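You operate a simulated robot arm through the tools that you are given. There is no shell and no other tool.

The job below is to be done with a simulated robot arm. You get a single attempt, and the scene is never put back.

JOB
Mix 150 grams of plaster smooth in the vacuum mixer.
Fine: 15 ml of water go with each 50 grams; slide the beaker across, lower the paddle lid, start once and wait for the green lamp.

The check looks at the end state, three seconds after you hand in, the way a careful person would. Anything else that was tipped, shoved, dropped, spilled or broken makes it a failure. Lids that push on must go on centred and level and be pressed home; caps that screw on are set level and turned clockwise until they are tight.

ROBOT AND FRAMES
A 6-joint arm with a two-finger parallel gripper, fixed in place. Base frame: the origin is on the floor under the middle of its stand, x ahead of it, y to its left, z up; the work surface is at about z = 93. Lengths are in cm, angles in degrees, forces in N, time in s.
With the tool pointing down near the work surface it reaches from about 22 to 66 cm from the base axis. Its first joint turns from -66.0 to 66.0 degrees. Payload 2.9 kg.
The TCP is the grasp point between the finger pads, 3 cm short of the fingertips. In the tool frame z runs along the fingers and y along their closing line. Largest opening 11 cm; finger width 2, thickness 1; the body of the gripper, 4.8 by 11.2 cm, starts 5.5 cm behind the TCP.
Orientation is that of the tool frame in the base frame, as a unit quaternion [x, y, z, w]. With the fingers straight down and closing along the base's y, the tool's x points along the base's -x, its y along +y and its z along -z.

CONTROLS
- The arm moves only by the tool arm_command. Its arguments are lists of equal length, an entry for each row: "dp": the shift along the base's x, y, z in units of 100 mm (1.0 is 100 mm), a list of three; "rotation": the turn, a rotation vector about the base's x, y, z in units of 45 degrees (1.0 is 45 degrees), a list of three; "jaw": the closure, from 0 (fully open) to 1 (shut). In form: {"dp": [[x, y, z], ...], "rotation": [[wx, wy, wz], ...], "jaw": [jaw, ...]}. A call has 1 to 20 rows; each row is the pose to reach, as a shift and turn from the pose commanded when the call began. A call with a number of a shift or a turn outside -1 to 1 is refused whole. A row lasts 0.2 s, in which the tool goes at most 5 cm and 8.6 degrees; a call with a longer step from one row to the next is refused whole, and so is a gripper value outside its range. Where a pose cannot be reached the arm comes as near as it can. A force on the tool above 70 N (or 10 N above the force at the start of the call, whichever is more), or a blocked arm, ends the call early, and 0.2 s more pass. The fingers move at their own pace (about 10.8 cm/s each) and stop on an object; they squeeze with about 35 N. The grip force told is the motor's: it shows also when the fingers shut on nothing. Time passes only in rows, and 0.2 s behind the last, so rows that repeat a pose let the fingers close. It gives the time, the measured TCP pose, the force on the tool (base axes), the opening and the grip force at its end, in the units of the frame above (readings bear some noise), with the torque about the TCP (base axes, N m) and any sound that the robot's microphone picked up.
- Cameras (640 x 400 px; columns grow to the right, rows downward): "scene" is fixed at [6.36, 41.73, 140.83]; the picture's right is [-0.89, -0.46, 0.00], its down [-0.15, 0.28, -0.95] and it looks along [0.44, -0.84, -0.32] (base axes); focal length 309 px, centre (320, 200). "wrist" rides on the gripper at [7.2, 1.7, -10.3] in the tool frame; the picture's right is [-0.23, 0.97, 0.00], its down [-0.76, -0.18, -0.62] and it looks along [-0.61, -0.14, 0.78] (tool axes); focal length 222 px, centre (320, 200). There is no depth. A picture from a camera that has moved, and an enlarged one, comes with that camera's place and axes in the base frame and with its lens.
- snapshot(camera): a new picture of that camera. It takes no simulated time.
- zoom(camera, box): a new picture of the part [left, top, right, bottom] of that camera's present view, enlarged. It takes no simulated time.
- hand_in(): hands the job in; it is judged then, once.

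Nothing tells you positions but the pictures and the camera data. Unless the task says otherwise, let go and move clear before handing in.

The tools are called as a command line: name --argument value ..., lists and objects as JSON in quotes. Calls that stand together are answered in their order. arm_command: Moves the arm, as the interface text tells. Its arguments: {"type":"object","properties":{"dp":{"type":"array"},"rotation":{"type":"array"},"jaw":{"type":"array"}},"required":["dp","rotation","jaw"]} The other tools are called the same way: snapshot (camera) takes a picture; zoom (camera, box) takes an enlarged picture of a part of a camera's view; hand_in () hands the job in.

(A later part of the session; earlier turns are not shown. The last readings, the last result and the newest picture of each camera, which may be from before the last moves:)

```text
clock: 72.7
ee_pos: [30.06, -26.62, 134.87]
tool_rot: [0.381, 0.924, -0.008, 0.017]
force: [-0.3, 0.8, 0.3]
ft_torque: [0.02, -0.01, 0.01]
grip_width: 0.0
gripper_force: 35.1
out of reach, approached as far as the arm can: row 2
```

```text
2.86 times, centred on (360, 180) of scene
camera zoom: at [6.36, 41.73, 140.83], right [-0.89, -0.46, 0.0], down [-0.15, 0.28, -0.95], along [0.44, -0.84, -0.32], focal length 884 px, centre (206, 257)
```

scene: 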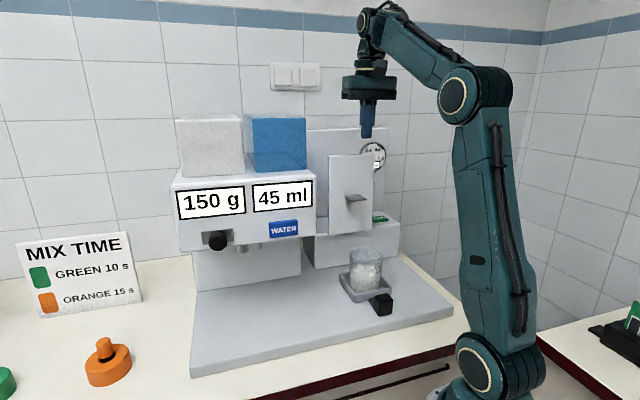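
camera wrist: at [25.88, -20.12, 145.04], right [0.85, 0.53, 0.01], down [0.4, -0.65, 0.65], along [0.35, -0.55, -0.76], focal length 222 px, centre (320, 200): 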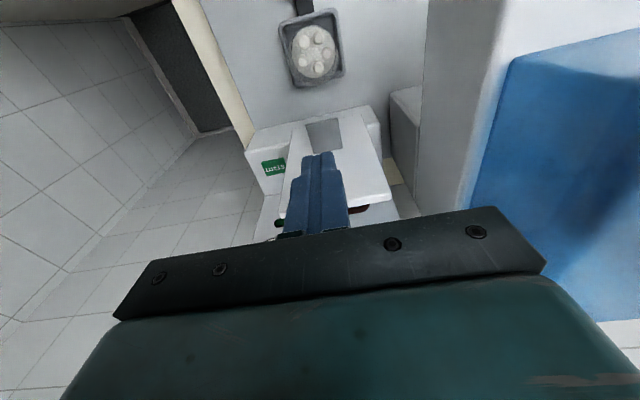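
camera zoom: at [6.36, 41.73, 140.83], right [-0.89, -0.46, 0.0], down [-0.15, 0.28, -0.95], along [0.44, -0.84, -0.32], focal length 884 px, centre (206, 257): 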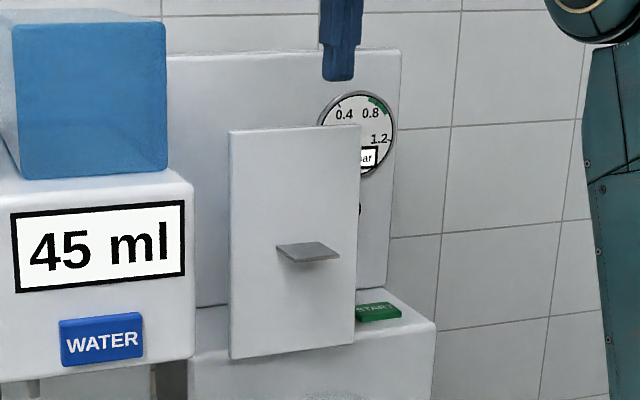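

There's a reddish part visible behind the upright lid. I'll move left and turn the camera to look behind it, so I understand the hinge and what that is.

arm_command --dp '[[0.06, 0.16, -0.04], [0.13, 0.32, -0.08], [0.2, 0.48, -0.12], [0.26, 0.64, -0.16], [0.33, 0.8, -0.2], [0.39, 0.96, -0.25], [0.39, 0.96, -0.25]]' --rotation '[[0, 0, -0.15], [0, 0, -0.3], [0, 0, -0.45], [0, 0, -0.6], [0, 0, -0.75], [0, 0, -0.85], [0, 0, -0.85]]' --jaw '[1, 1, 1, 1, 1, 1, 1]'

snapshot --camera "wrist"

zoom --camera "wrist" --box '[80, 40, 320, 240]'

```text
clock: 74.3
ee_pos: [33.86, -16.95, 132.66]
tool_rot: [0.663, 0.749, -0.013, 0.014]
force: [0.8, -0.3, 0.4]
ft_torque: [0.03, 0.0, -0.02]
grip_width: 0.0
gripper_force: 35.4
```

```text
taken
camera wrist: at [34.61, -9.25, 142.77], right [0.99, -0.11, 0.01], down [-0.09, -0.75, 0.65], along [-0.06, -0.65, -0.76], focal length 222 px, centre (320, 200)
```

wrist: 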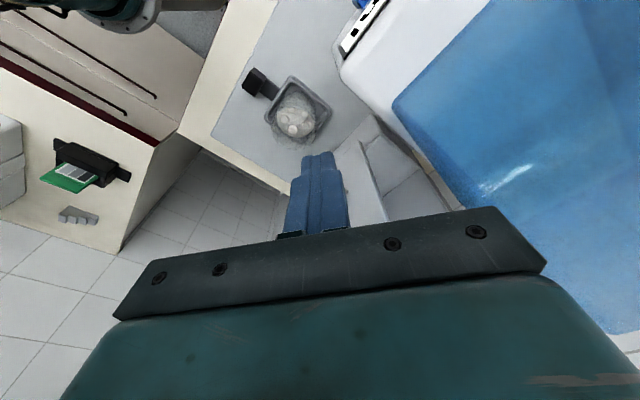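

```text
2.00 times, centred on (200, 140) of wrist
camera zoom: at [34.61, -9.25, 142.77], right [0.99, -0.11, 0.01], down [-0.09, -0.75, 0.65], along [-0.06, -0.65, -0.76], focal length 444 px, centre (560, 320)
```

zoom: 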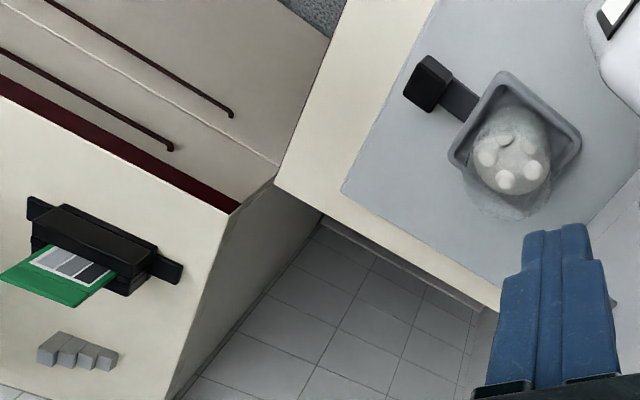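

zoom --camera "wrist" --box '[280, 90, 480, 240]'

```text
2.67 times, centred on (380, 165) of wrist
camera zoom: at [34.61, -9.25, 142.77], right [0.99, -0.11, 0.01], down [-0.09, -0.75, 0.65], along [-0.06, -0.65, -0.76], focal length 592 px, centre (160, 293)
```

zoom: 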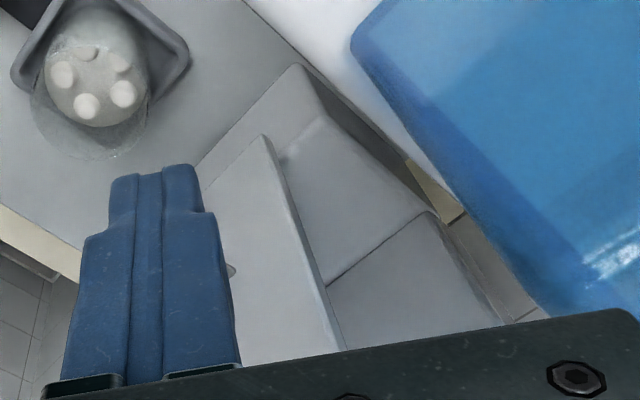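

The lid is a thin plate (about 1.3 cm) standing at the block's front edge, its top at z≈126. I'll turn the gripper so its fingers close across the plate's thickness and come in above the top edge, starting with the turn here in free space.

arm_command --dp '[[0, 0, 0.03], [0, 0, 0.06], [0, 0, 0.06], [0, 0, 0.06], [0, 0, 0.06], [0, 0, 0.06], [0, 0, 0.06]]' --rotation '[[0, 0, -0.18], [0, 0, -0.36], [0, 0, -0.54], [0, 0, -0.72], [0, 0, -0.9], [0, 0, -1.0], [0, 0, -1.0]]' --jaw '[0.8, 0.6, 0.4, 0.4, 0.4, 0.4, 0.4]'

snapshot --camera "wrist"

snapshot --camera "scene"

```text
clock: 75.9
ee_pos: [34.05, -17.08, 133.16]
tool_rot: [0.899, 0.437, -0.017, 0.007]
force: [-0.3, 0.1, 0.0]
ft_torque: [0.0, -0.03, 0.0]
grip_width: 6.62
gripper_force: 0.0
```

```text
taken
camera wrist: at [40.11, -12.19, 143.21], right [0.63, -0.78, 0.01], down [-0.59, -0.47, 0.65], along [-0.5, -0.41, -0.76], focal length 222 px, centre (320, 200)
```

wrist: 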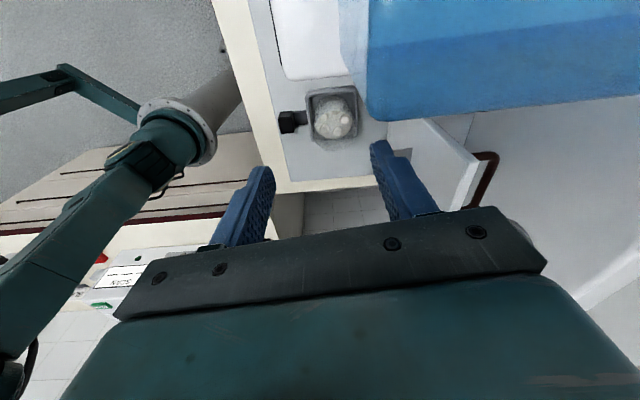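

```text
taken
```

scene: 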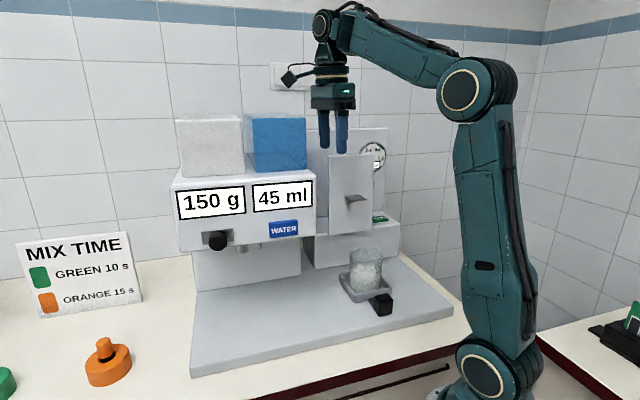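

Now it's clear: the lid has a reddish bail handle on its back near the top, so the back becomes the top when it folds forward over the beaker. I'll zoom in on that handle.

zoom --camera "wrist" --box '[370, 100, 550, 240]'

zoom --camera "scene" --box '[300, 110, 420, 250]'

```text
2.86 times, centred on (460, 170) of wrist
camera zoom: at [40.11, -12.19, 143.21], right [0.63, -0.78, 0.01], down [-0.59, -0.47, 0.65], along [-0.5, -0.41, -0.76], focal length 635 px, centre (-80, 286)
```

zoom: 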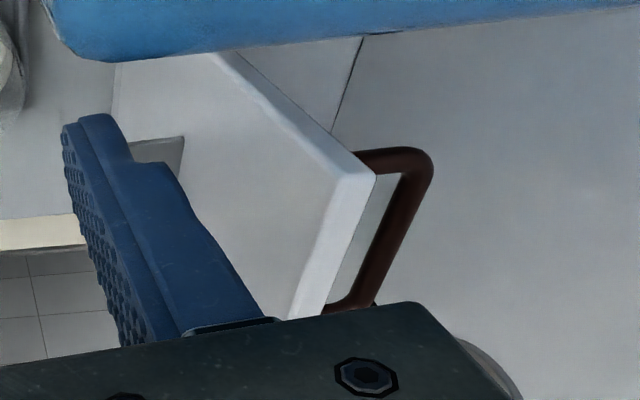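

```text
2.86 times, centred on (360, 180) of scene
camera zoom: at [6.36, 41.73, 140.83], right [-0.89, -0.46, 0.0], down [-0.15, 0.28, -0.95], along [0.44, -0.84, -0.32], focal length 884 px, centre (206, 257)
```

zoom: 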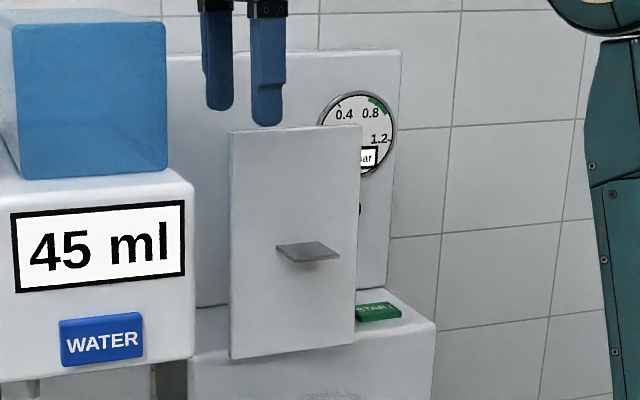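

The bail's bar runs along the bench direction at about s'≈-2.5 to 6.2, d'≈54, z≈122.6, about 4 cm behind the lid. I'll come in above it with the fingers opening front-to-back and stay high over the lid on the way.

arm_command --dp '[[0.06, -0.22, 0], [0.12, -0.45, 0], [0.2, -0.7, 0], [0.28, -0.95, 0], [0.28, -0.95, 0]]' --rotation '[[0, 0, -0.05], [0, 0, -0.1], [0, 0, -0.15], [0, 0, -0.15], [0, 0, -0.15]]' --jaw '[0.5, 0.6, 0.69, 0.69, 0.69]'

snapshot --camera "wrist"

snapshot --camera "scene"

```text
clock: 77.1
ee_pos: [36.87, -26.64, 132.98]
tool_rot: [0.923, 0.385, -0.019, 0.007]
force: [0.4, 0.1, 0.4]
ft_torque: [0.03, 0.01, 0.0]
grip_width: 3.41
gripper_force: 0.1
```

```text
taken
camera wrist: at [43.49, -22.46, 143.08], right [0.53, -0.85, 0.01], down [-0.64, -0.4, 0.65], along [-0.55, -0.35, -0.76], focal length 222 px, centre (320, 200)
```

wrist: 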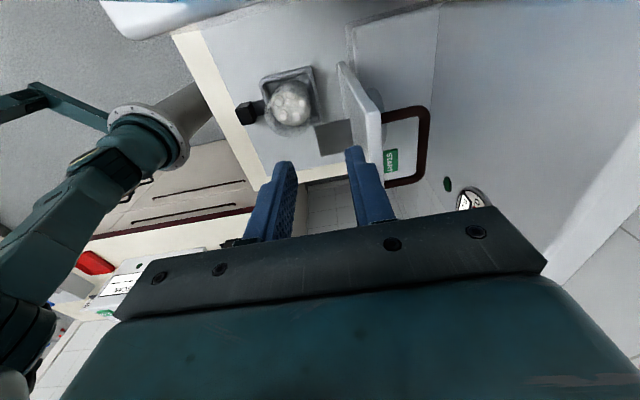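

```text
taken
```

scene: 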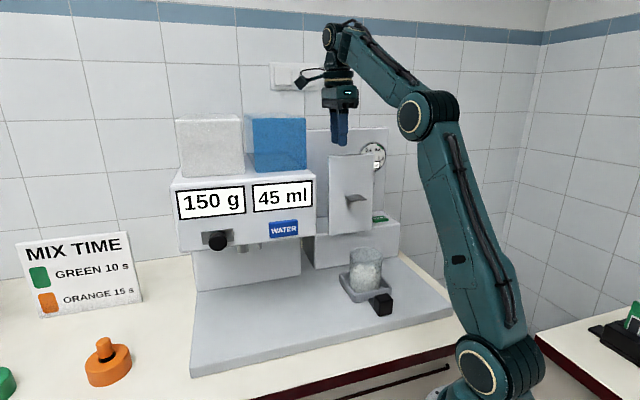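

zoom --camera "wrist" --box '[320, 80, 480, 210]'

```text
3.08 times, centred on (400, 145) of wrist
camera zoom: at [43.49, -22.46, 143.08], right [0.53, -0.85, 0.01], down [-0.64, -0.4, 0.65], along [-0.55, -0.35, -0.76], focal length 684 px, centre (74, 369)
```

zoom: 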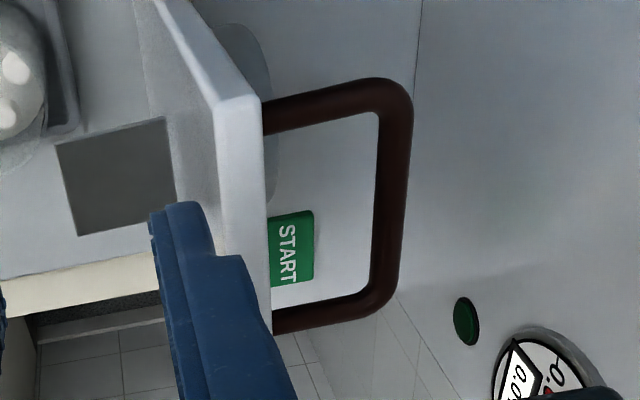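

The bail bar is at about s'≈1.85 (middle), d'≈54.6, z≈122.3, roughly 1 cm thick and 4.7 cm behind the lid. I'll go above it, keeping the fingertips above everything.

arm_command --dp '[[0.07, -0.24, 0], [0.14, -0.49, 0], [0.22, -0.74, 0], [0.3, -0.99, 0], [0.3, -0.99, 0]]' --rotation '[[0, 0, 0], [0, 0, 0], [0, 0, 0], [0, 0, 0], [0, 0, 0]]' --jaw '[0.69, 0.69, 0.69, 0.69, 0.69]'

snapshot --camera "wrist"

zoom --camera "wrist" --box '[220, 80, 440, 240]'

zoom --camera "scene" --box '[280, 60, 420, 250]'

```text
clock: 78.3
ee_pos: [37.64, -34.13, 129.95]
tool_rot: [0.923, 0.385, -0.018, 0.008]
force: [0.4, 0.5, -0.1]
ft_torque: [-0.01, 0.0, 0.01]
grip_width: 3.4
gripper_force: 0.1
out of reach, approached as far as the arm can: row 1, 2, 3, 4, 5
```

```text
taken
camera wrist: at [44.23, -30.02, 140.02], right [0.53, -0.85, 0.01], down [-0.65, -0.4, 0.65], along [-0.55, -0.35, -0.76], focal length 222 px, centre (320, 200)
```

wrist: 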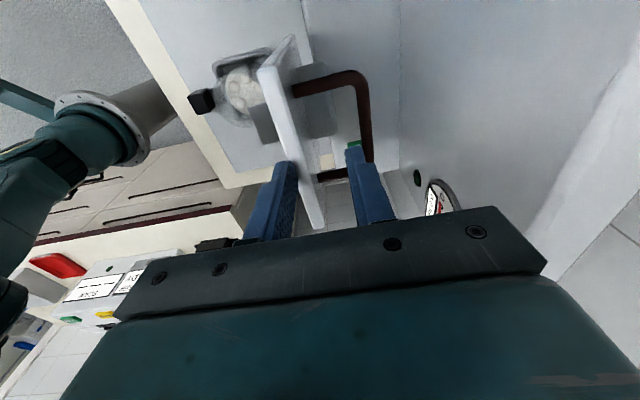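

```text
2.50 times, centred on (330, 160) of wrist
camera zoom: at [44.23, -30.02, 140.02], right [0.53, -0.85, 0.01], down [-0.65, -0.4, 0.65], along [-0.55, -0.35, -0.76], focal length 555 px, centre (295, 300)
```

zoom: 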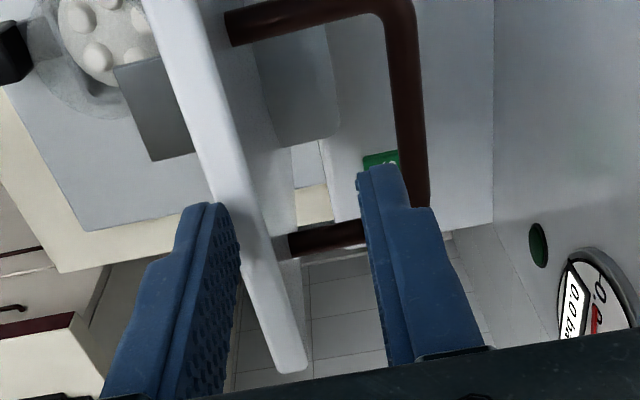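

```text
2.11 times, centred on (350, 155) of scene
camera zoom: at [6.36, 41.73, 140.83], right [-0.89, -0.46, 0.0], down [-0.15, 0.28, -0.95], along [0.44, -0.84, -0.32], focal length 651 px, centre (257, 295)
```

zoom: 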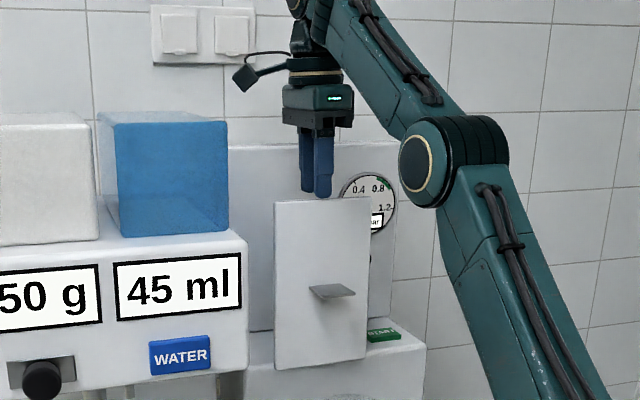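

The arm is near its upper reach here (it settled at d'≈50.8, tips just above the lid's top edge). Tilting the tool about 12° gains reach; I'll do that slightly higher, then move back toward the bar.

arm_command --dp '[[-0.02, 0.0, 0.04], [-0.04, 0.0, 0.06], [0.03, -0.09, 0.06], [0.12, -0.18, 0.06], [0.18, -0.24, 0.05]]' --rotation '[[-0.09, -0.09, 0], [-0.19, -0.19, 0], [-0.19, -0.19, 0], [-0.19, -0.19, 0], [-0.19, -0.19, 0]]' --jaw '[0.69, 0.69, 0.69, 0.69, 0.69]'

snapshot --camera "wrist"

zoom --camera "wrist" --box '[220, 80, 440, 240]'

```text
clock: 79.5
ee_pos: [39.36, -36.45, 130.1]
tool_rot: [0.918, 0.381, 0.022, 0.104]
force: [0.3, 0.0, -0.6]
ft_torque: [0.0, 0.0, 0.02]
grip_width: 3.39
gripper_force: 0.1
```

```text
taken
camera wrist: at [44.39, -30.85, 140.4], right [0.52, -0.83, 0.21], down [-0.74, -0.31, 0.6], along [-0.43, -0.47, -0.77], focal length 222 px, centre (320, 200)
```

wrist: 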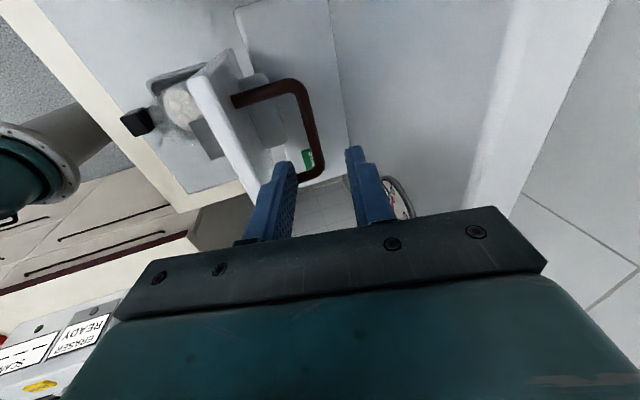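

```text
2.50 times, centred on (330, 160) of wrist
camera zoom: at [44.39, -30.85, 140.4], right [0.52, -0.83, 0.21], down [-0.74, -0.31, 0.6], along [-0.43, -0.47, -0.77], focal length 555 px, centre (295, 300)
```

zoom: 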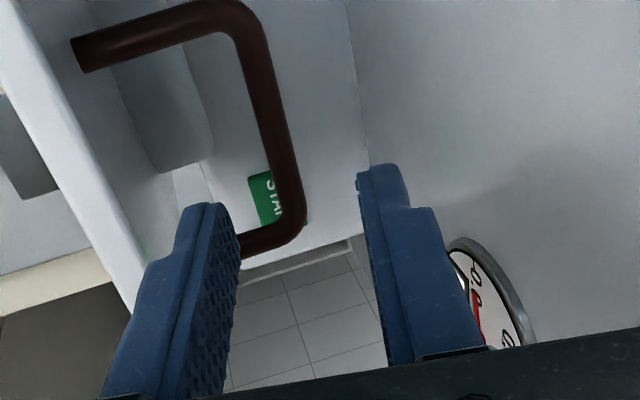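

The bar sits between the open fingers in the view, refined to about s'≈1.9, d'≈54.4, z≈122. I'll descend so the bar lies between the pads, watching for contact.

arm_command --dp '[[0.02, -0.04, -0.12], [0.025, -0.046, -0.26], [0.025, -0.046, -0.4], [0.025, -0.046, -0.53], [0.025, -0.046, -0.65], [0.025, -0.046, -0.65]]' --rotation '[[0, 0, 0], [0, 0, 0], [0, 0, 0], [0, 0, 0], [0, 0, 0], [0, 0, 0]]' --jaw '[0.69, 0.69, 0.69, 0.69, 0.69, 0.69]'

snapshot --camera "wrist"

zoom --camera "wrist" --box '[220, 80, 440, 240]'

zoom --camera "scene" --box '[280, 60, 420, 250]'

```text
clock: 80.9
ee_pos: [39.6, -36.86, 123.64]
tool_rot: [0.919, 0.381, 0.021, 0.104]
force: [-0.4, -0.8, -0.7]
ft_torque: [0.04, -0.01, 0.02]
grip_width: 3.43
gripper_force: 0.0
```

```text
taken
camera wrist: at [44.72, -31.35, 133.81], right [0.52, -0.83, 0.21], down [-0.74, -0.31, 0.6], along [-0.43, -0.47, -0.77], focal length 222 px, centre (320, 200)
```

wrist: 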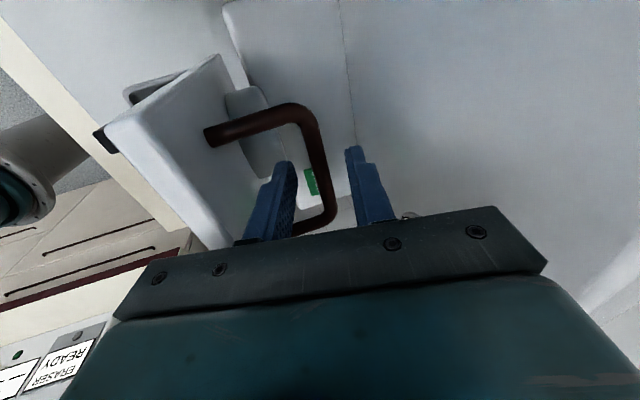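

```text
2.50 times, centred on (330, 160) of wrist
camera zoom: at [44.72, -31.35, 133.81], right [0.52, -0.83, 0.21], down [-0.74, -0.31, 0.6], along [-0.43, -0.47, -0.77], focal length 555 px, centre (295, 300)
```

zoom: 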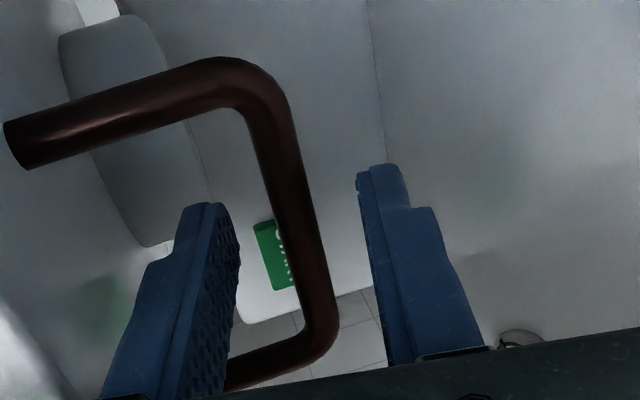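

```text
2.11 times, centred on (350, 155) of scene
camera zoom: at [6.36, 41.73, 140.83], right [-0.89, -0.46, 0.0], down [-0.15, 0.28, -0.95], along [0.44, -0.84, -0.32], focal length 651 px, centre (257, 295)
```

zoom: 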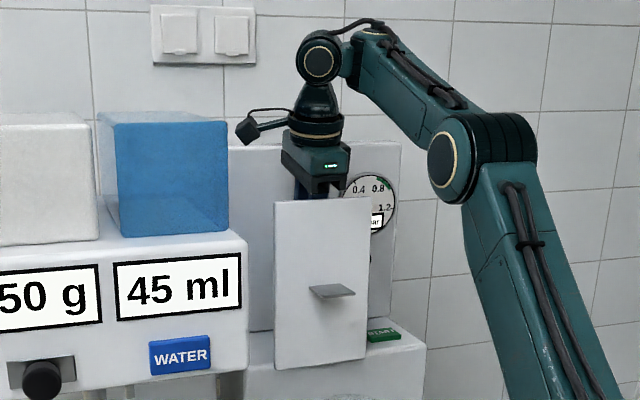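

The bail bar lies between the two fingers with no contact. I'll close on it.

arm_command --dp '[[0, 0, 0], [0, 0, 0], [0, 0, 0], [0, 0, 0]]' --rotation '[[0, 0, 0], [0, 0, 0], [0, 0, 0], [0, 0, 0]]' --jaw '[0.78, 0.86, 1.0, 1.0]'

zoom --camera "wrist" --box '[220, 80, 440, 240]'

```text
clock: 81.9
ee_pos: [39.66, -36.98, 123.71]
tool_rot: [0.918, 0.381, 0.022, 0.104]
force: [0.5, -0.2, 0.9]
ft_torque: [0.12, -0.11, -0.18]
grip_width: 0.94
gripper_force: 45.1
```

```text
2.50 times, centred on (330, 160) of wrist
camera zoom: at [44.73, -31.34, 133.83], right [0.52, -0.83, 0.21], down [-0.74, -0.31, 0.6], along [-0.43, -0.47, -0.77], focal length 555 px, centre (295, 300)
```

zoom: 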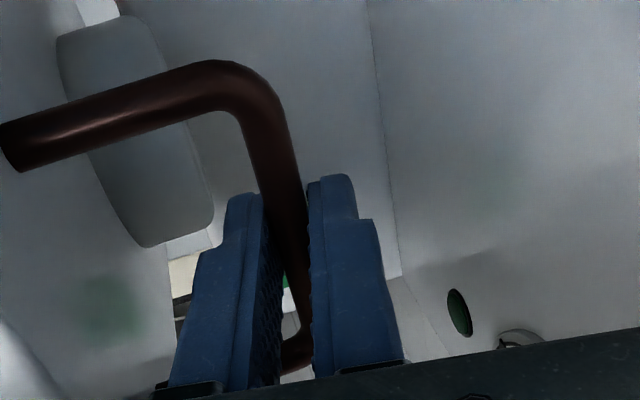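

The bar is gripped (0.94 cm). I'll start swinging the lid forward along an arc about its bottom edge, 5° first, and check the forces.

arm_command --dp '[[-0.036, 0.036, 0.014], [-0.073, 0.073, 0.026], [-0.109, 0.109, 0.035]]' --rotation '[[0, 0, 0], [0, 0, 0], [0, 0, 0]]' --jaw '[1, 1, 1]'

zoom --camera "scene" --box '[280, 100, 420, 290]'

zoom --camera "wrist" --box '[180, 30, 440, 240]'

```text
clock: 82.7
ee_pos: [38.47, -35.81, 123.96]
tool_rot: [0.919, 0.381, 0.022, 0.103]
force: [-6.8, -5.1, -3.9]
ft_torque: [-0.11, 0.03, -0.18]
grip_width: 0.95
gripper_force: 45.2
```

```text
2.11 times, centred on (350, 195) of scene
camera zoom: at [6.34, 41.71, 140.84], right [-0.89, -0.46, 0.0], down [-0.15, 0.28, -0.95], along [0.44, -0.84, -0.32], focal length 651 px, centre (257, 210)
```

zoom: 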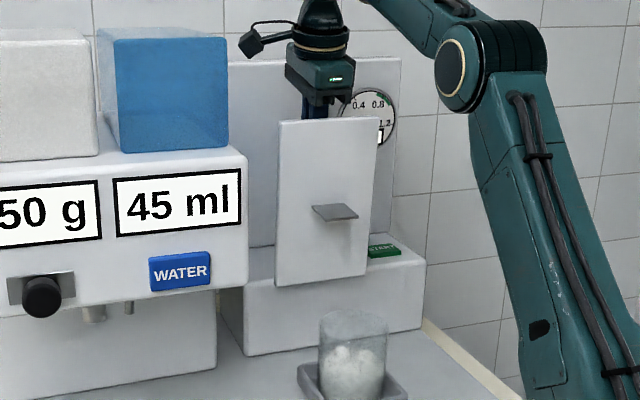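

```text
1.90 times, centred on (310, 135) of wrist
camera zoom: at [43.66, -30.24, 134.25], right [0.51, -0.83, 0.21], down [-0.74, -0.3, 0.6], along [-0.44, -0.46, -0.77], focal length 423 px, centre (339, 324)
```

zoom: 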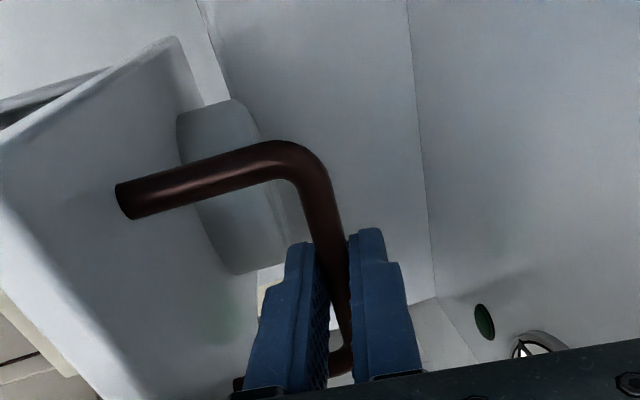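

The lid leans forward smoothly with only about 8 N, confirming the hinge. I'll continue the arc to about 20°.

arm_command --dp '[[-0.055, 0.055, 0.012], [-0.112, 0.112, 0.021], [-0.168, 0.168, 0.027], [-0.223, 0.223, 0.029], [-0.28, 0.28, 0.028], [-0.336, 0.336, 0.023]]' --rotation '[[0, 0, 0], [0, 0, 0], [0, 0, 0], [0, 0, 0], [0, 0, 0], [0, 0, 0]]' --jaw '[1, 1, 1, 1, 1, 1]'

zoom --camera "scene" --box '[280, 100, 420, 290]'

zoom --camera "wrist" --box '[180, 30, 440, 240]'

```text
clock: 84.1
ee_pos: [37.56, -32.98, 124.86]
tool_rot: [0.919, 0.38, 0.019, 0.102]
force: [-17.5, -13.9, -28.6]
ft_torque: [-0.21, 0.42, -0.22]
grip_width: 0.98
gripper_force: 44.6
out of reach, approached as far as the arm can: row 3, 4, 5, 6
```

```text
2.11 times, centred on (350, 195) of scene
camera zoom: at [6.33, 41.65, 140.86], right [-0.89, -0.46, 0.0], down [-0.15, 0.28, -0.95], along [0.44, -0.84, -0.32], focal length 651 px, centre (257, 210)
```

zoom: 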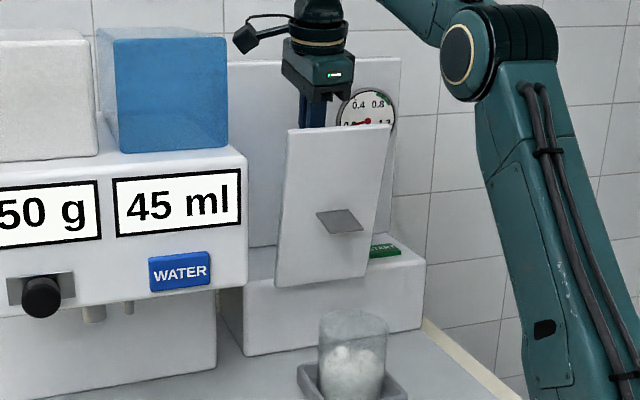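

```text
1.90 times, centred on (310, 135) of wrist
camera zoom: at [42.79, -27.46, 135.03], right [0.52, -0.83, 0.2], down [-0.73, -0.31, 0.61], along [-0.44, -0.46, -0.77], focal length 423 px, centre (339, 324)
```

zoom: 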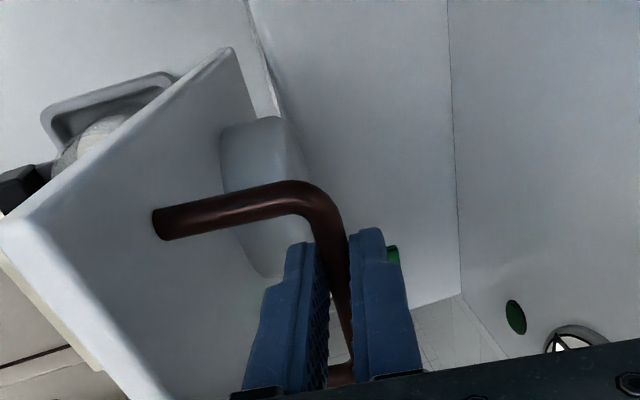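

The lid is swinging well, but the arm hit a wrist limit and drifted 1.3 cm sideways along the bar. Since the bar is round I can pivot on it, so I'll add about 10° of tool tilt and slide back toward the middle.

arm_command --dp '[[-0.02, -0.01, -0.005], [-0.05, -0.02, -0.01], [-0.075, -0.037, -0.02]]' --rotation '[[-0.06, -0.06, 0], [-0.12, -0.12, 0], [-0.157, -0.157, 0]]' --jaw '[1, 1, 1]'

zoom --camera "scene" --box '[280, 60, 420, 250]'

zoom --camera "wrist" --box '[180, 30, 440, 240]'

```text
clock: 84.9
ee_pos: [40.25, -34.44, 129.07]
tool_rot: [0.909, 0.371, 0.054, 0.183]
force: [-0.3, 0.4, -0.5]
ft_torque: [0.01, 0.02, 0.01]
grip_width: 0.0
gripper_force: 37.8
out of reach, approached as far as the arm can: row 1, 2, 3
```

```text
2.11 times, centred on (350, 155) of scene
camera zoom: at [6.36, 41.73, 140.83], right [-0.89, -0.46, 0.0], down [-0.15, 0.28, -0.95], along [0.44, -0.84, -0.32], focal length 651 px, centre (257, 295)
```

zoom: 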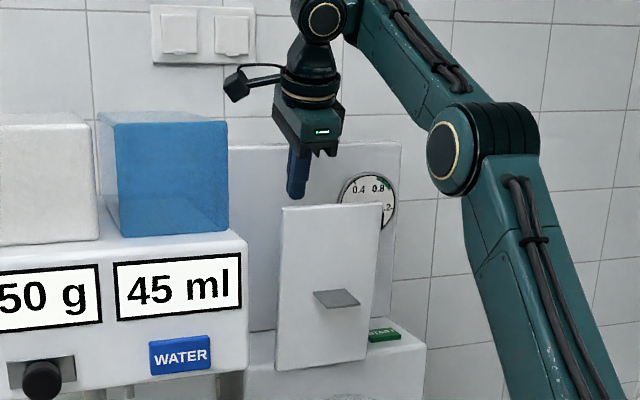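

```text
1.90 times, centred on (310, 135) of wrist
camera zoom: at [44.2, -27.67, 139.08], right [0.47, -0.8, 0.37], down [-0.81, -0.23, 0.54], along [-0.34, -0.56, -0.76], focal length 423 px, centre (339, 324)
```

zoom: 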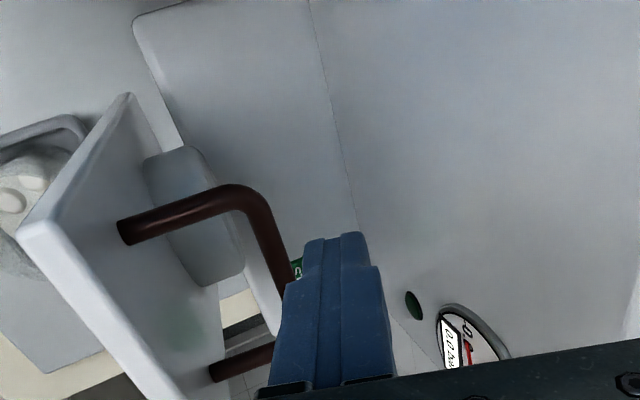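

The arm jumped up off the bar when it ran out of wrist travel; the lid stayed where I left it, leaning about 8° forward, so the hinge has friction. This yaw is awkward, so I'll rise, go back to the earlier yaw, and instead grip the bail across its outside width (about 8.6 cm).

arm_command --dp '[[0, 0, 0.1], [0, 0, 0.2], [0, 0, 0.3]]' --rotation '[[0, 0, 0], [0, 0, 0], [0, 0, 0]]' --jaw '[1, 1, 1]'

snapshot --camera "scene"

```text
clock: 85.7
ee_pos: [40.2, -34.45, 131.73]
tool_rot: [0.907, 0.374, 0.056, 0.184]
force: [-0.8, -0.3, -0.1]
ft_torque: [0.0, 0.01, 0.01]
grip_width: 0.02
gripper_force: 37.6
```

```text
taken
```

scene: 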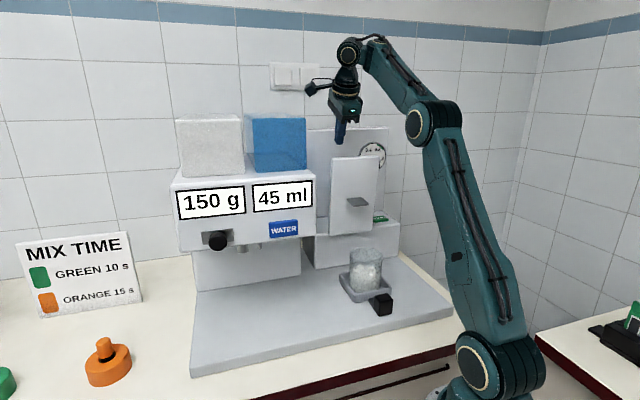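

The arm is in an elbow-forward posture since the high move, which is what limits the wrist. I'll stretch up and back clear of the lid, restore the earlier yaw, and see if the elbow returns to its better posture.

arm_command --dp '[[-0.02, 0.02, 0.2], [-0.08, 0.08, 0.4], [-0.16, 0.16, 0.6], [-0.24, 0.24, 0.7], [-0.3, 0.3, 0.8]]' --rotation '[[0, 0, 0.15], [0, 0, 0.3], [0, 0, 0.45], [0, 0, 0.6], [0, 0, 0.75]]' --jaw '[1, 1, 1, 1, 1]'

snapshot --camera "scene"

snapshot --camera "wrist"

```text
clock: 86.9
ee_pos: [37.21, -31.51, 140.05]
tool_rot: [0.759, 0.622, 0.107, 0.158]
force: [0.8, -0.4, 0.1]
ft_torque: [0.02, 0.02, 0.0]
grip_width: 0.01
gripper_force: 37.7
out of reach, approached as far as the arm can: row 2
```

```text
taken
```

scene: 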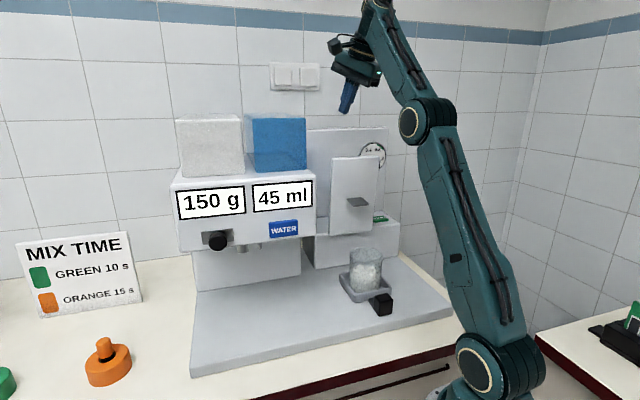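

```text
taken
camera wrist: at [36.57, -23.71, 149.92], right [0.84, -0.39, 0.37], down [-0.54, -0.65, 0.54], along [0.03, -0.65, -0.76], focal length 222 px, centre (320, 200)
```

wrist: 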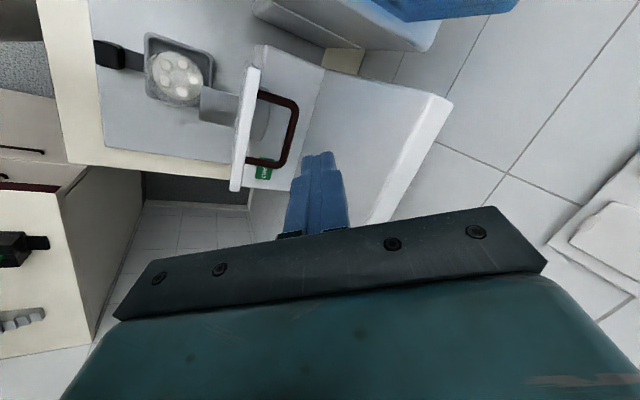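

arm_command --dp '[[-0.08, 0.08, 0], [-0.16, 0.16, 0], [-0.24, 0.24, 0], [-0.32, 0.32, 0], [-0.4, 0.4, 0]]' --rotation '[[-0.06, 0.036, 0.115], [-0.12, 0.072, 0.23], [-0.18, 0.108, 0.345], [-0.24, 0.142, 0.46], [-0.293, 0.175, 0.565]]' --jaw '[1, 0.8, 0.6, 0.3, 0]'

arm_command --dp '[[0, 0, 0], [-0.03, 0.03, -0.05], [-0.06, 0.06, -0.1], [-0.1, 0.1, -0.2], [-0.15, 0.15, -0.3]]' --rotation '[[-0.06, 0.036, 0.115], [-0.12, 0.072, 0.23], [-0.18, 0.108, 0.345], [-0.24, 0.142, 0.46], [-0.293, 0.175, 0.565]]' --jaw '[0, 0, 0, 0, 0]'

snapshot --camera "scene"

snapshot --camera "wrist"

```text
clock: 88.1
ee_pos: [33.28, -27.27, 139.89]
tool_rot: [0.586, 0.791, 0.015, 0.175]
force: [0.2, -0.2, 0.5]
ft_torque: [0.0, 0.01, 0.0]
grip_width: 10.98
gripper_force: 0.1
```

```text
clock: 89.3
ee_pos: [31.71, -26.01, 136.8]
tool_rot: [0.38, 0.904, -0.076, 0.18]
force: [-0.5, 0.5, 0.0]
ft_torque: [-0.07, -0.04, 0.03]
grip_width: 10.98
gripper_force: 0.1
```

```text
taken
```

scene: 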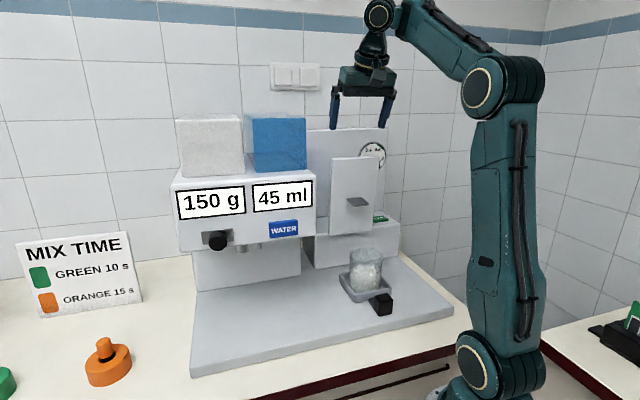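

```text
taken
camera wrist: at [25.49, -17.39, 143.57], right [0.84, 0.53, 0.09], down [0.2, -0.46, 0.87], along [0.5, -0.71, -0.49], focal length 222 px, centre (320, 200)
```

wrist: 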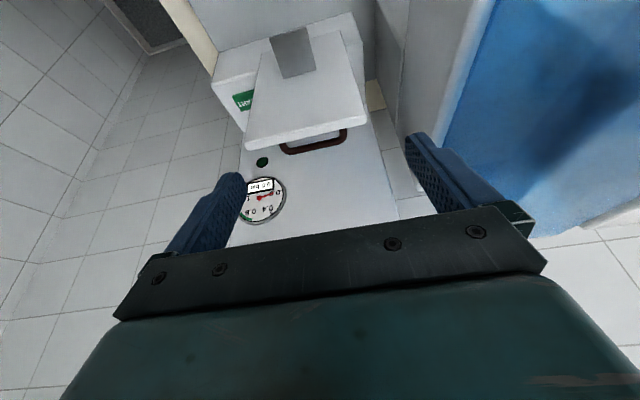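

The tool is back in the good yaw with the jaws fully open, and the lid is still leaning slightly with its bail visible beyond the top edge. I'll zoom to measure the bail's ends for a grip across its width.

zoom --camera "wrist" --box '[220, 80, 400, 200]'

zoom --camera "scene" --box '[290, 120, 420, 250]'

```text
3.33 times, centred on (310, 140) of wrist
camera zoom: at [25.49, -17.39, 143.57], right [0.84, 0.53, 0.09], down [0.2, -0.46, 0.87], along [0.5, -0.71, -0.49], focal length 740 px, centre (353, 400)
```

zoom: 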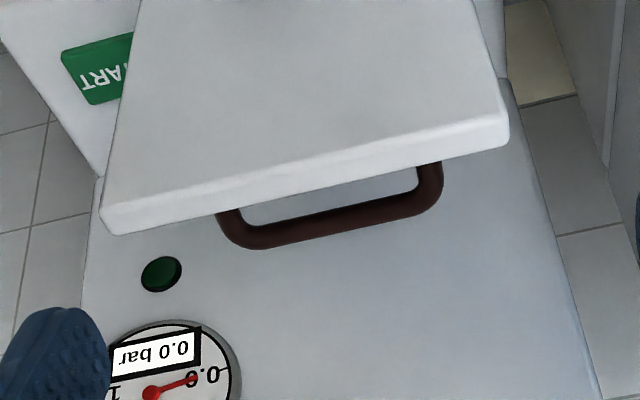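

```text
3.08 times, centred on (355, 185) of scene
camera zoom: at [6.36, 41.73, 140.83], right [-0.89, -0.46, 0.0], down [-0.15, 0.28, -0.95], along [0.44, -0.84, -0.32], focal length 952 px, centre (212, 246)
```

zoom: 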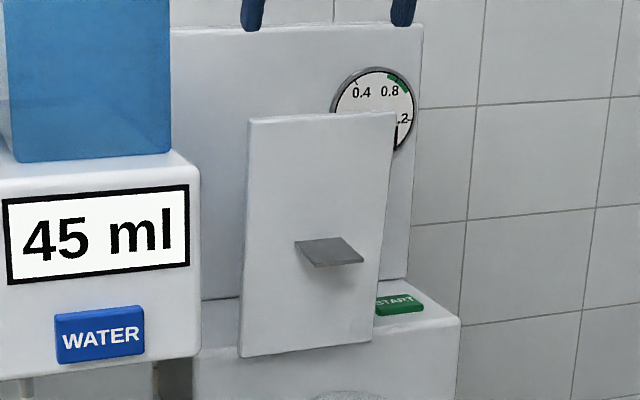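

The bail spans s'≈-2.5 to 6.35 (8.9 cm) with its bar at d'≈52.5, z≈122.5. I'll move over it with fully open jaws, still tilted 22°, keeping the fingertips above the lid.

arm_command --dp '[[0.13, -0.19, -0.02], [0.26, -0.38, -0.08], [0.39, -0.57, -0.16], [0.52, -0.76, -0.27], [0.64, -0.94, -0.38], [0.64, -0.94, -0.38]]' --rotation '[[0, 0, 0], [0, 0, 0], [0, 0, 0], [0, 0, 0], [0, 0, 0], [0, 0, 0]]' --jaw '[0, 0, 0, 0, 0, 0]'

snapshot --camera "wrist"

snapshot --camera "scene"

```text
clock: 90.7
ee_pos: [37.88, -35.41, 132.97]
tool_rot: [0.375, 0.906, -0.076, 0.18]
force: [-0.2, -0.3, 0.4]
ft_torque: [0.01, -0.03, 0.01]
grip_width: 11.0
gripper_force: 0.1
```

```text
taken
camera wrist: at [31.63, -26.83, 139.75], right [0.84, 0.54, 0.08], down [0.21, -0.45, 0.87], along [0.51, -0.71, -0.49], focal length 222 px, centre (320, 200)
```

wrist: 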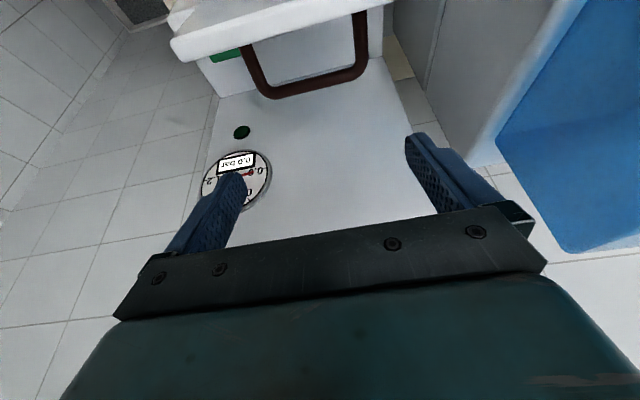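

```text
taken
```

scene: 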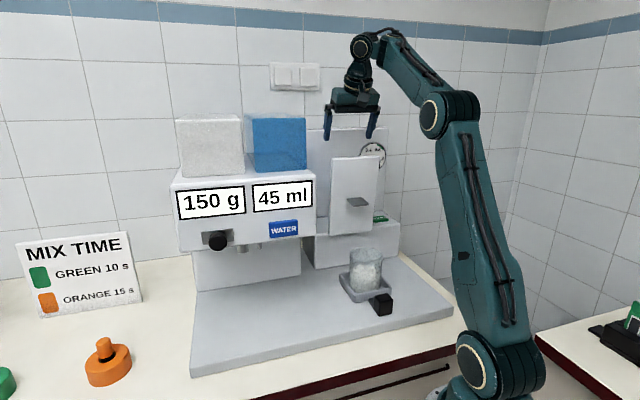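

The jaws are centred over the bail (s'≈1.75, d'≈51.8). I'll descend so the fingers pass outside both ends of the bail.

arm_command --dp '[[0, 0, -0.2], [0, 0, -0.4], [0.01, -0.01, -0.6], [0.015, -0.015, -0.78], [0.015, -0.015, -0.94], [0.015, -0.015, -0.94]]' --rotation '[[0, 0, 0], [0, 0, 0], [0, 0, 0], [0, 0, 0], [0, 0, 0], [0, 0, 0]]' --jaw '[0, 0, 0, 0, 0, 0]'

snapshot --camera "wrist"

zoom --camera "scene" --box '[290, 80, 420, 270]'

```text
clock: 92.1
ee_pos: [40.91, -37.58, 127.25]
tool_rot: [0.374, 0.907, -0.076, 0.178]
force: [0.0, 0.6, 0.9]
ft_torque: [0.02, 0.04, -0.02]
grip_width: 10.99
gripper_force: 0.1
out of reach, approached as far as the arm can: row 2, 3, 4, 5, 6
```

```text
taken
camera wrist: at [34.64, -29.06, 133.99], right [0.84, 0.54, 0.08], down [0.21, -0.45, 0.87], along [0.5, -0.71, -0.49], focal length 222 px, centre (320, 200)
```

wrist: 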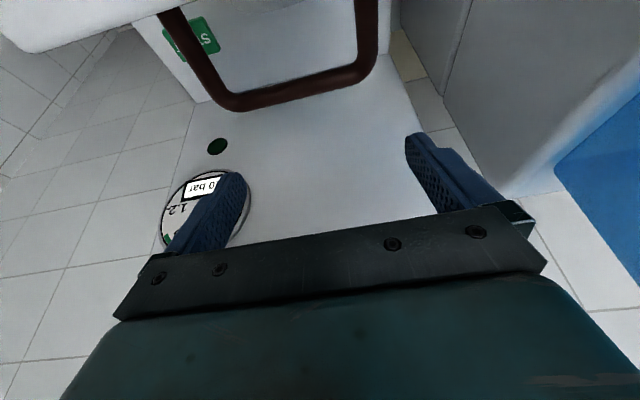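

```text
2.11 times, centred on (355, 175) of scene
camera zoom: at [6.36, 41.73, 140.83], right [-0.89, -0.46, 0.0], down [-0.15, 0.28, -0.95], along [0.44, -0.84, -0.32], focal length 651 px, centre (246, 253)
```

zoom: 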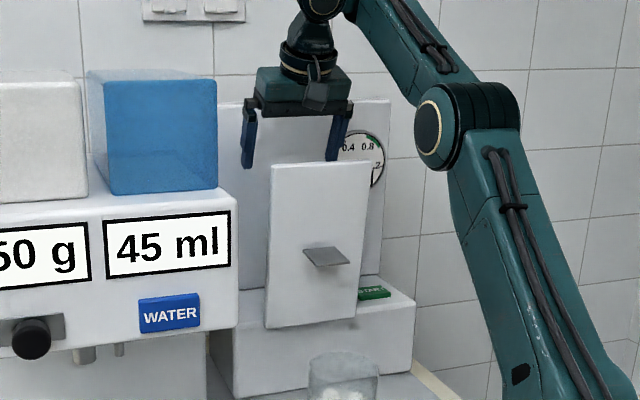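

The arm couldn't come down here in its present posture and settled outward instead (no contact, lid unmoved). I'll go back up and in toward the base to restore the earlier arm posture, then come back at the lid from there.

arm_command --dp '[[-0.05, 0.05, 0.2], [-0.15, 0.12, 0.4], [-0.3, 0.25, 0.6], [-0.5, 0.42, 0.8], [-0.7, 0.6, 0.9]]' --rotation '[[0, 0, 0], [0, 0, 0], [0, 0, 0], [0, 0, 0], [0, 0, 0]]' --jaw '[0, 0, 0.3, 0.6, 1]'

arm_command --dp '[[-0.1, 0.1, -0.1], [-0.25, 0.25, -0.3], [-0.4, 0.4, -0.5], [-0.5, 0.5, -0.75], [-0.6, 0.6, -1.0]]' --rotation '[[0, 0, 0], [0.06, 0.06, 0], [0.12, 0.12, 0], [0.18, 0.18, 0], [0.25, 0.25, 0]]' --jaw '[1, 1, 1, 1, 1]'

snapshot --camera "scene"

```text
clock: 93.3
ee_pos: [33.5, -31.56, 136.08]
tool_rot: [0.374, 0.907, -0.076, 0.178]
force: [-0.3, -0.1, 0.6]
ft_torque: [-0.01, -0.05, -0.02]
grip_width: 0.0
gripper_force: 34.8
```

```text
clock: 94.5
ee_pos: [27.55, -25.69, 127.23]
tool_rot: [0.382, 0.923, -0.023, 0.05]
force: [0.5, -0.8, -0.3]
ft_torque: [0.0, -0.02, 0.03]
grip_width: 0.01
gripper_force: 34.9
out of reach, approached as far as the arm can: row 4, 5
```

```text
taken
```

scene: 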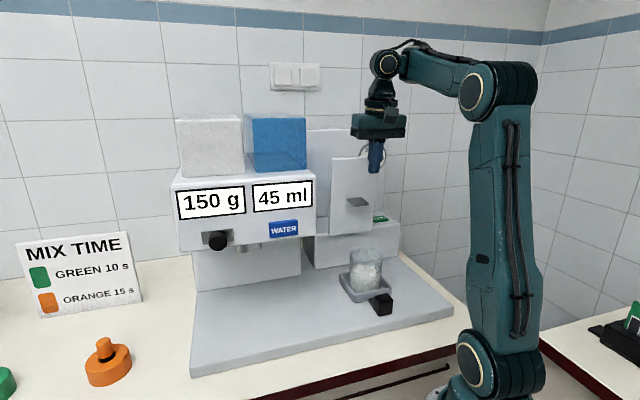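

arm_command --dp '[[0, 0, 0], [0, 0, -0.05], [0, 0, -0.15], [0, 0, -0.25], [0, 0, -0.35]]' --rotation '[[-0.12, -0.12, 0], [-0.24, -0.24, 0], [-0.36, -0.36, 0], [-0.36, -0.36, 0], [-0.36, -0.36, 0]]' --jaw '[1, 1, 1, 1, 1]'

snapshot --camera "scene"

```text
clock: 95.7
ee_pos: [27.36, -25.83, 137.43]
tool_rot: [0.373, 0.902, -0.084, 0.201]
force: [0.1, -0.8, 0.3]
ft_torque: [-0.02, -0.02, 0.01]
grip_width: 0.01
gripper_force: 34.8
out of reach, approached as far as the arm can: row 1, 2, 3, 4, 5
```

```text
taken
```

scene: 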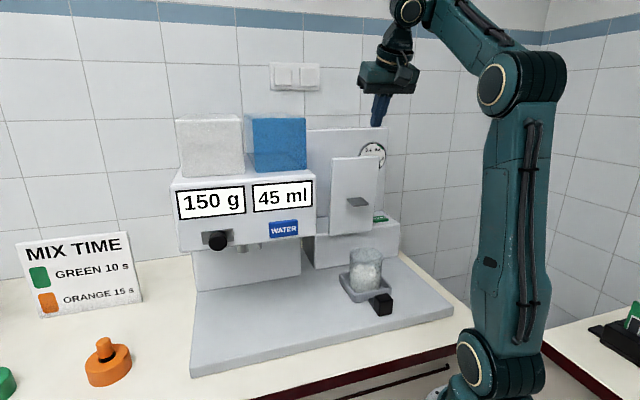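

The arm has two wrist postures and is in the "high" one; at the very start it switched to the "low" one when I tilted near its starting spot. I'll go back to that starting spot and repeat that same motion to switch posture.

arm_command --dp '[[0, 0.15, 0], [0, 0.3, 0], [0, 0.5, -0.1], [0, 0.7, -0.25], [-0.02, 0.9, -0.4], [-0.03, 0.935, -0.43]]' --rotation '[[0.09, 0.09, 0], [0.18, 0.18, 0], [0.27, 0.27, 0], [0.36, 0.36, 0], [0.4, 0.4, 0], [0.4, 0.4, 0]]' --jaw '[1, 1, 1, 1, 1, 1]'

snapshot --camera "scene"

```text
clock: 97.1
ee_pos: [27.03, -16.41, 132.84]
tool_rot: [0.381, 0.925, 0.0, -0.002]
force: [1.0, -0.6, 0.6]
ft_torque: [0.01, 0.0, -0.01]
grip_width: 0.0
gripper_force: 35.2
out of reach, approached as far as the arm can: row 1
```

```text
taken
```

scene: 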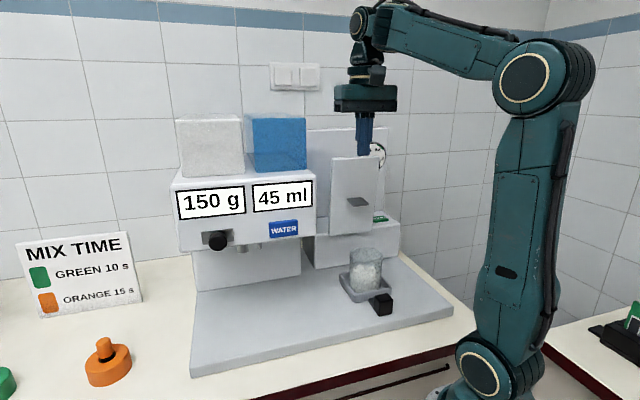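

arm_command --dp '[[-0.04, 0.04, -0.2], [-0.08, 0.08, -0.4], [-0.12, 0.12, -0.6], [-0.16, 0.16, -0.8], [-0.2, 0.2, -1.0], [-0.2, 0.2, -1.0]]' --rotation '[[-0.1, -0.093, 0], [-0.2, -0.186, 0], [-0.3, -0.28, 0], [-0.4, -0.37, 0], [-0.48, -0.463, 0], [-0.48, -0.463, 0]]' --jaw '[1, 1, 1, 1, 1, 1]'

snapshot --camera "scene"

```text
clock: 98.5
ee_pos: [24.77, -14.72, 122.93]
tool_rot: [0.369, 0.893, -0.103, 0.236]
force: [-0.3, -0.4, 0.3]
ft_torque: [-0.05, -0.01, -0.01]
grip_width: 0.02
gripper_force: 35.3
out of reach, approached as far as the arm can: row 2, 3
```

```text
taken
```

scene: 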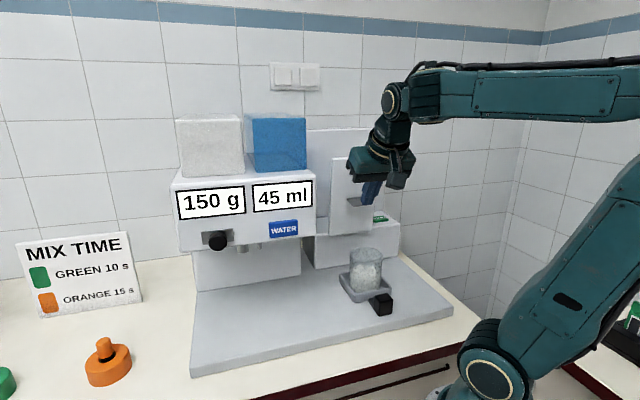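

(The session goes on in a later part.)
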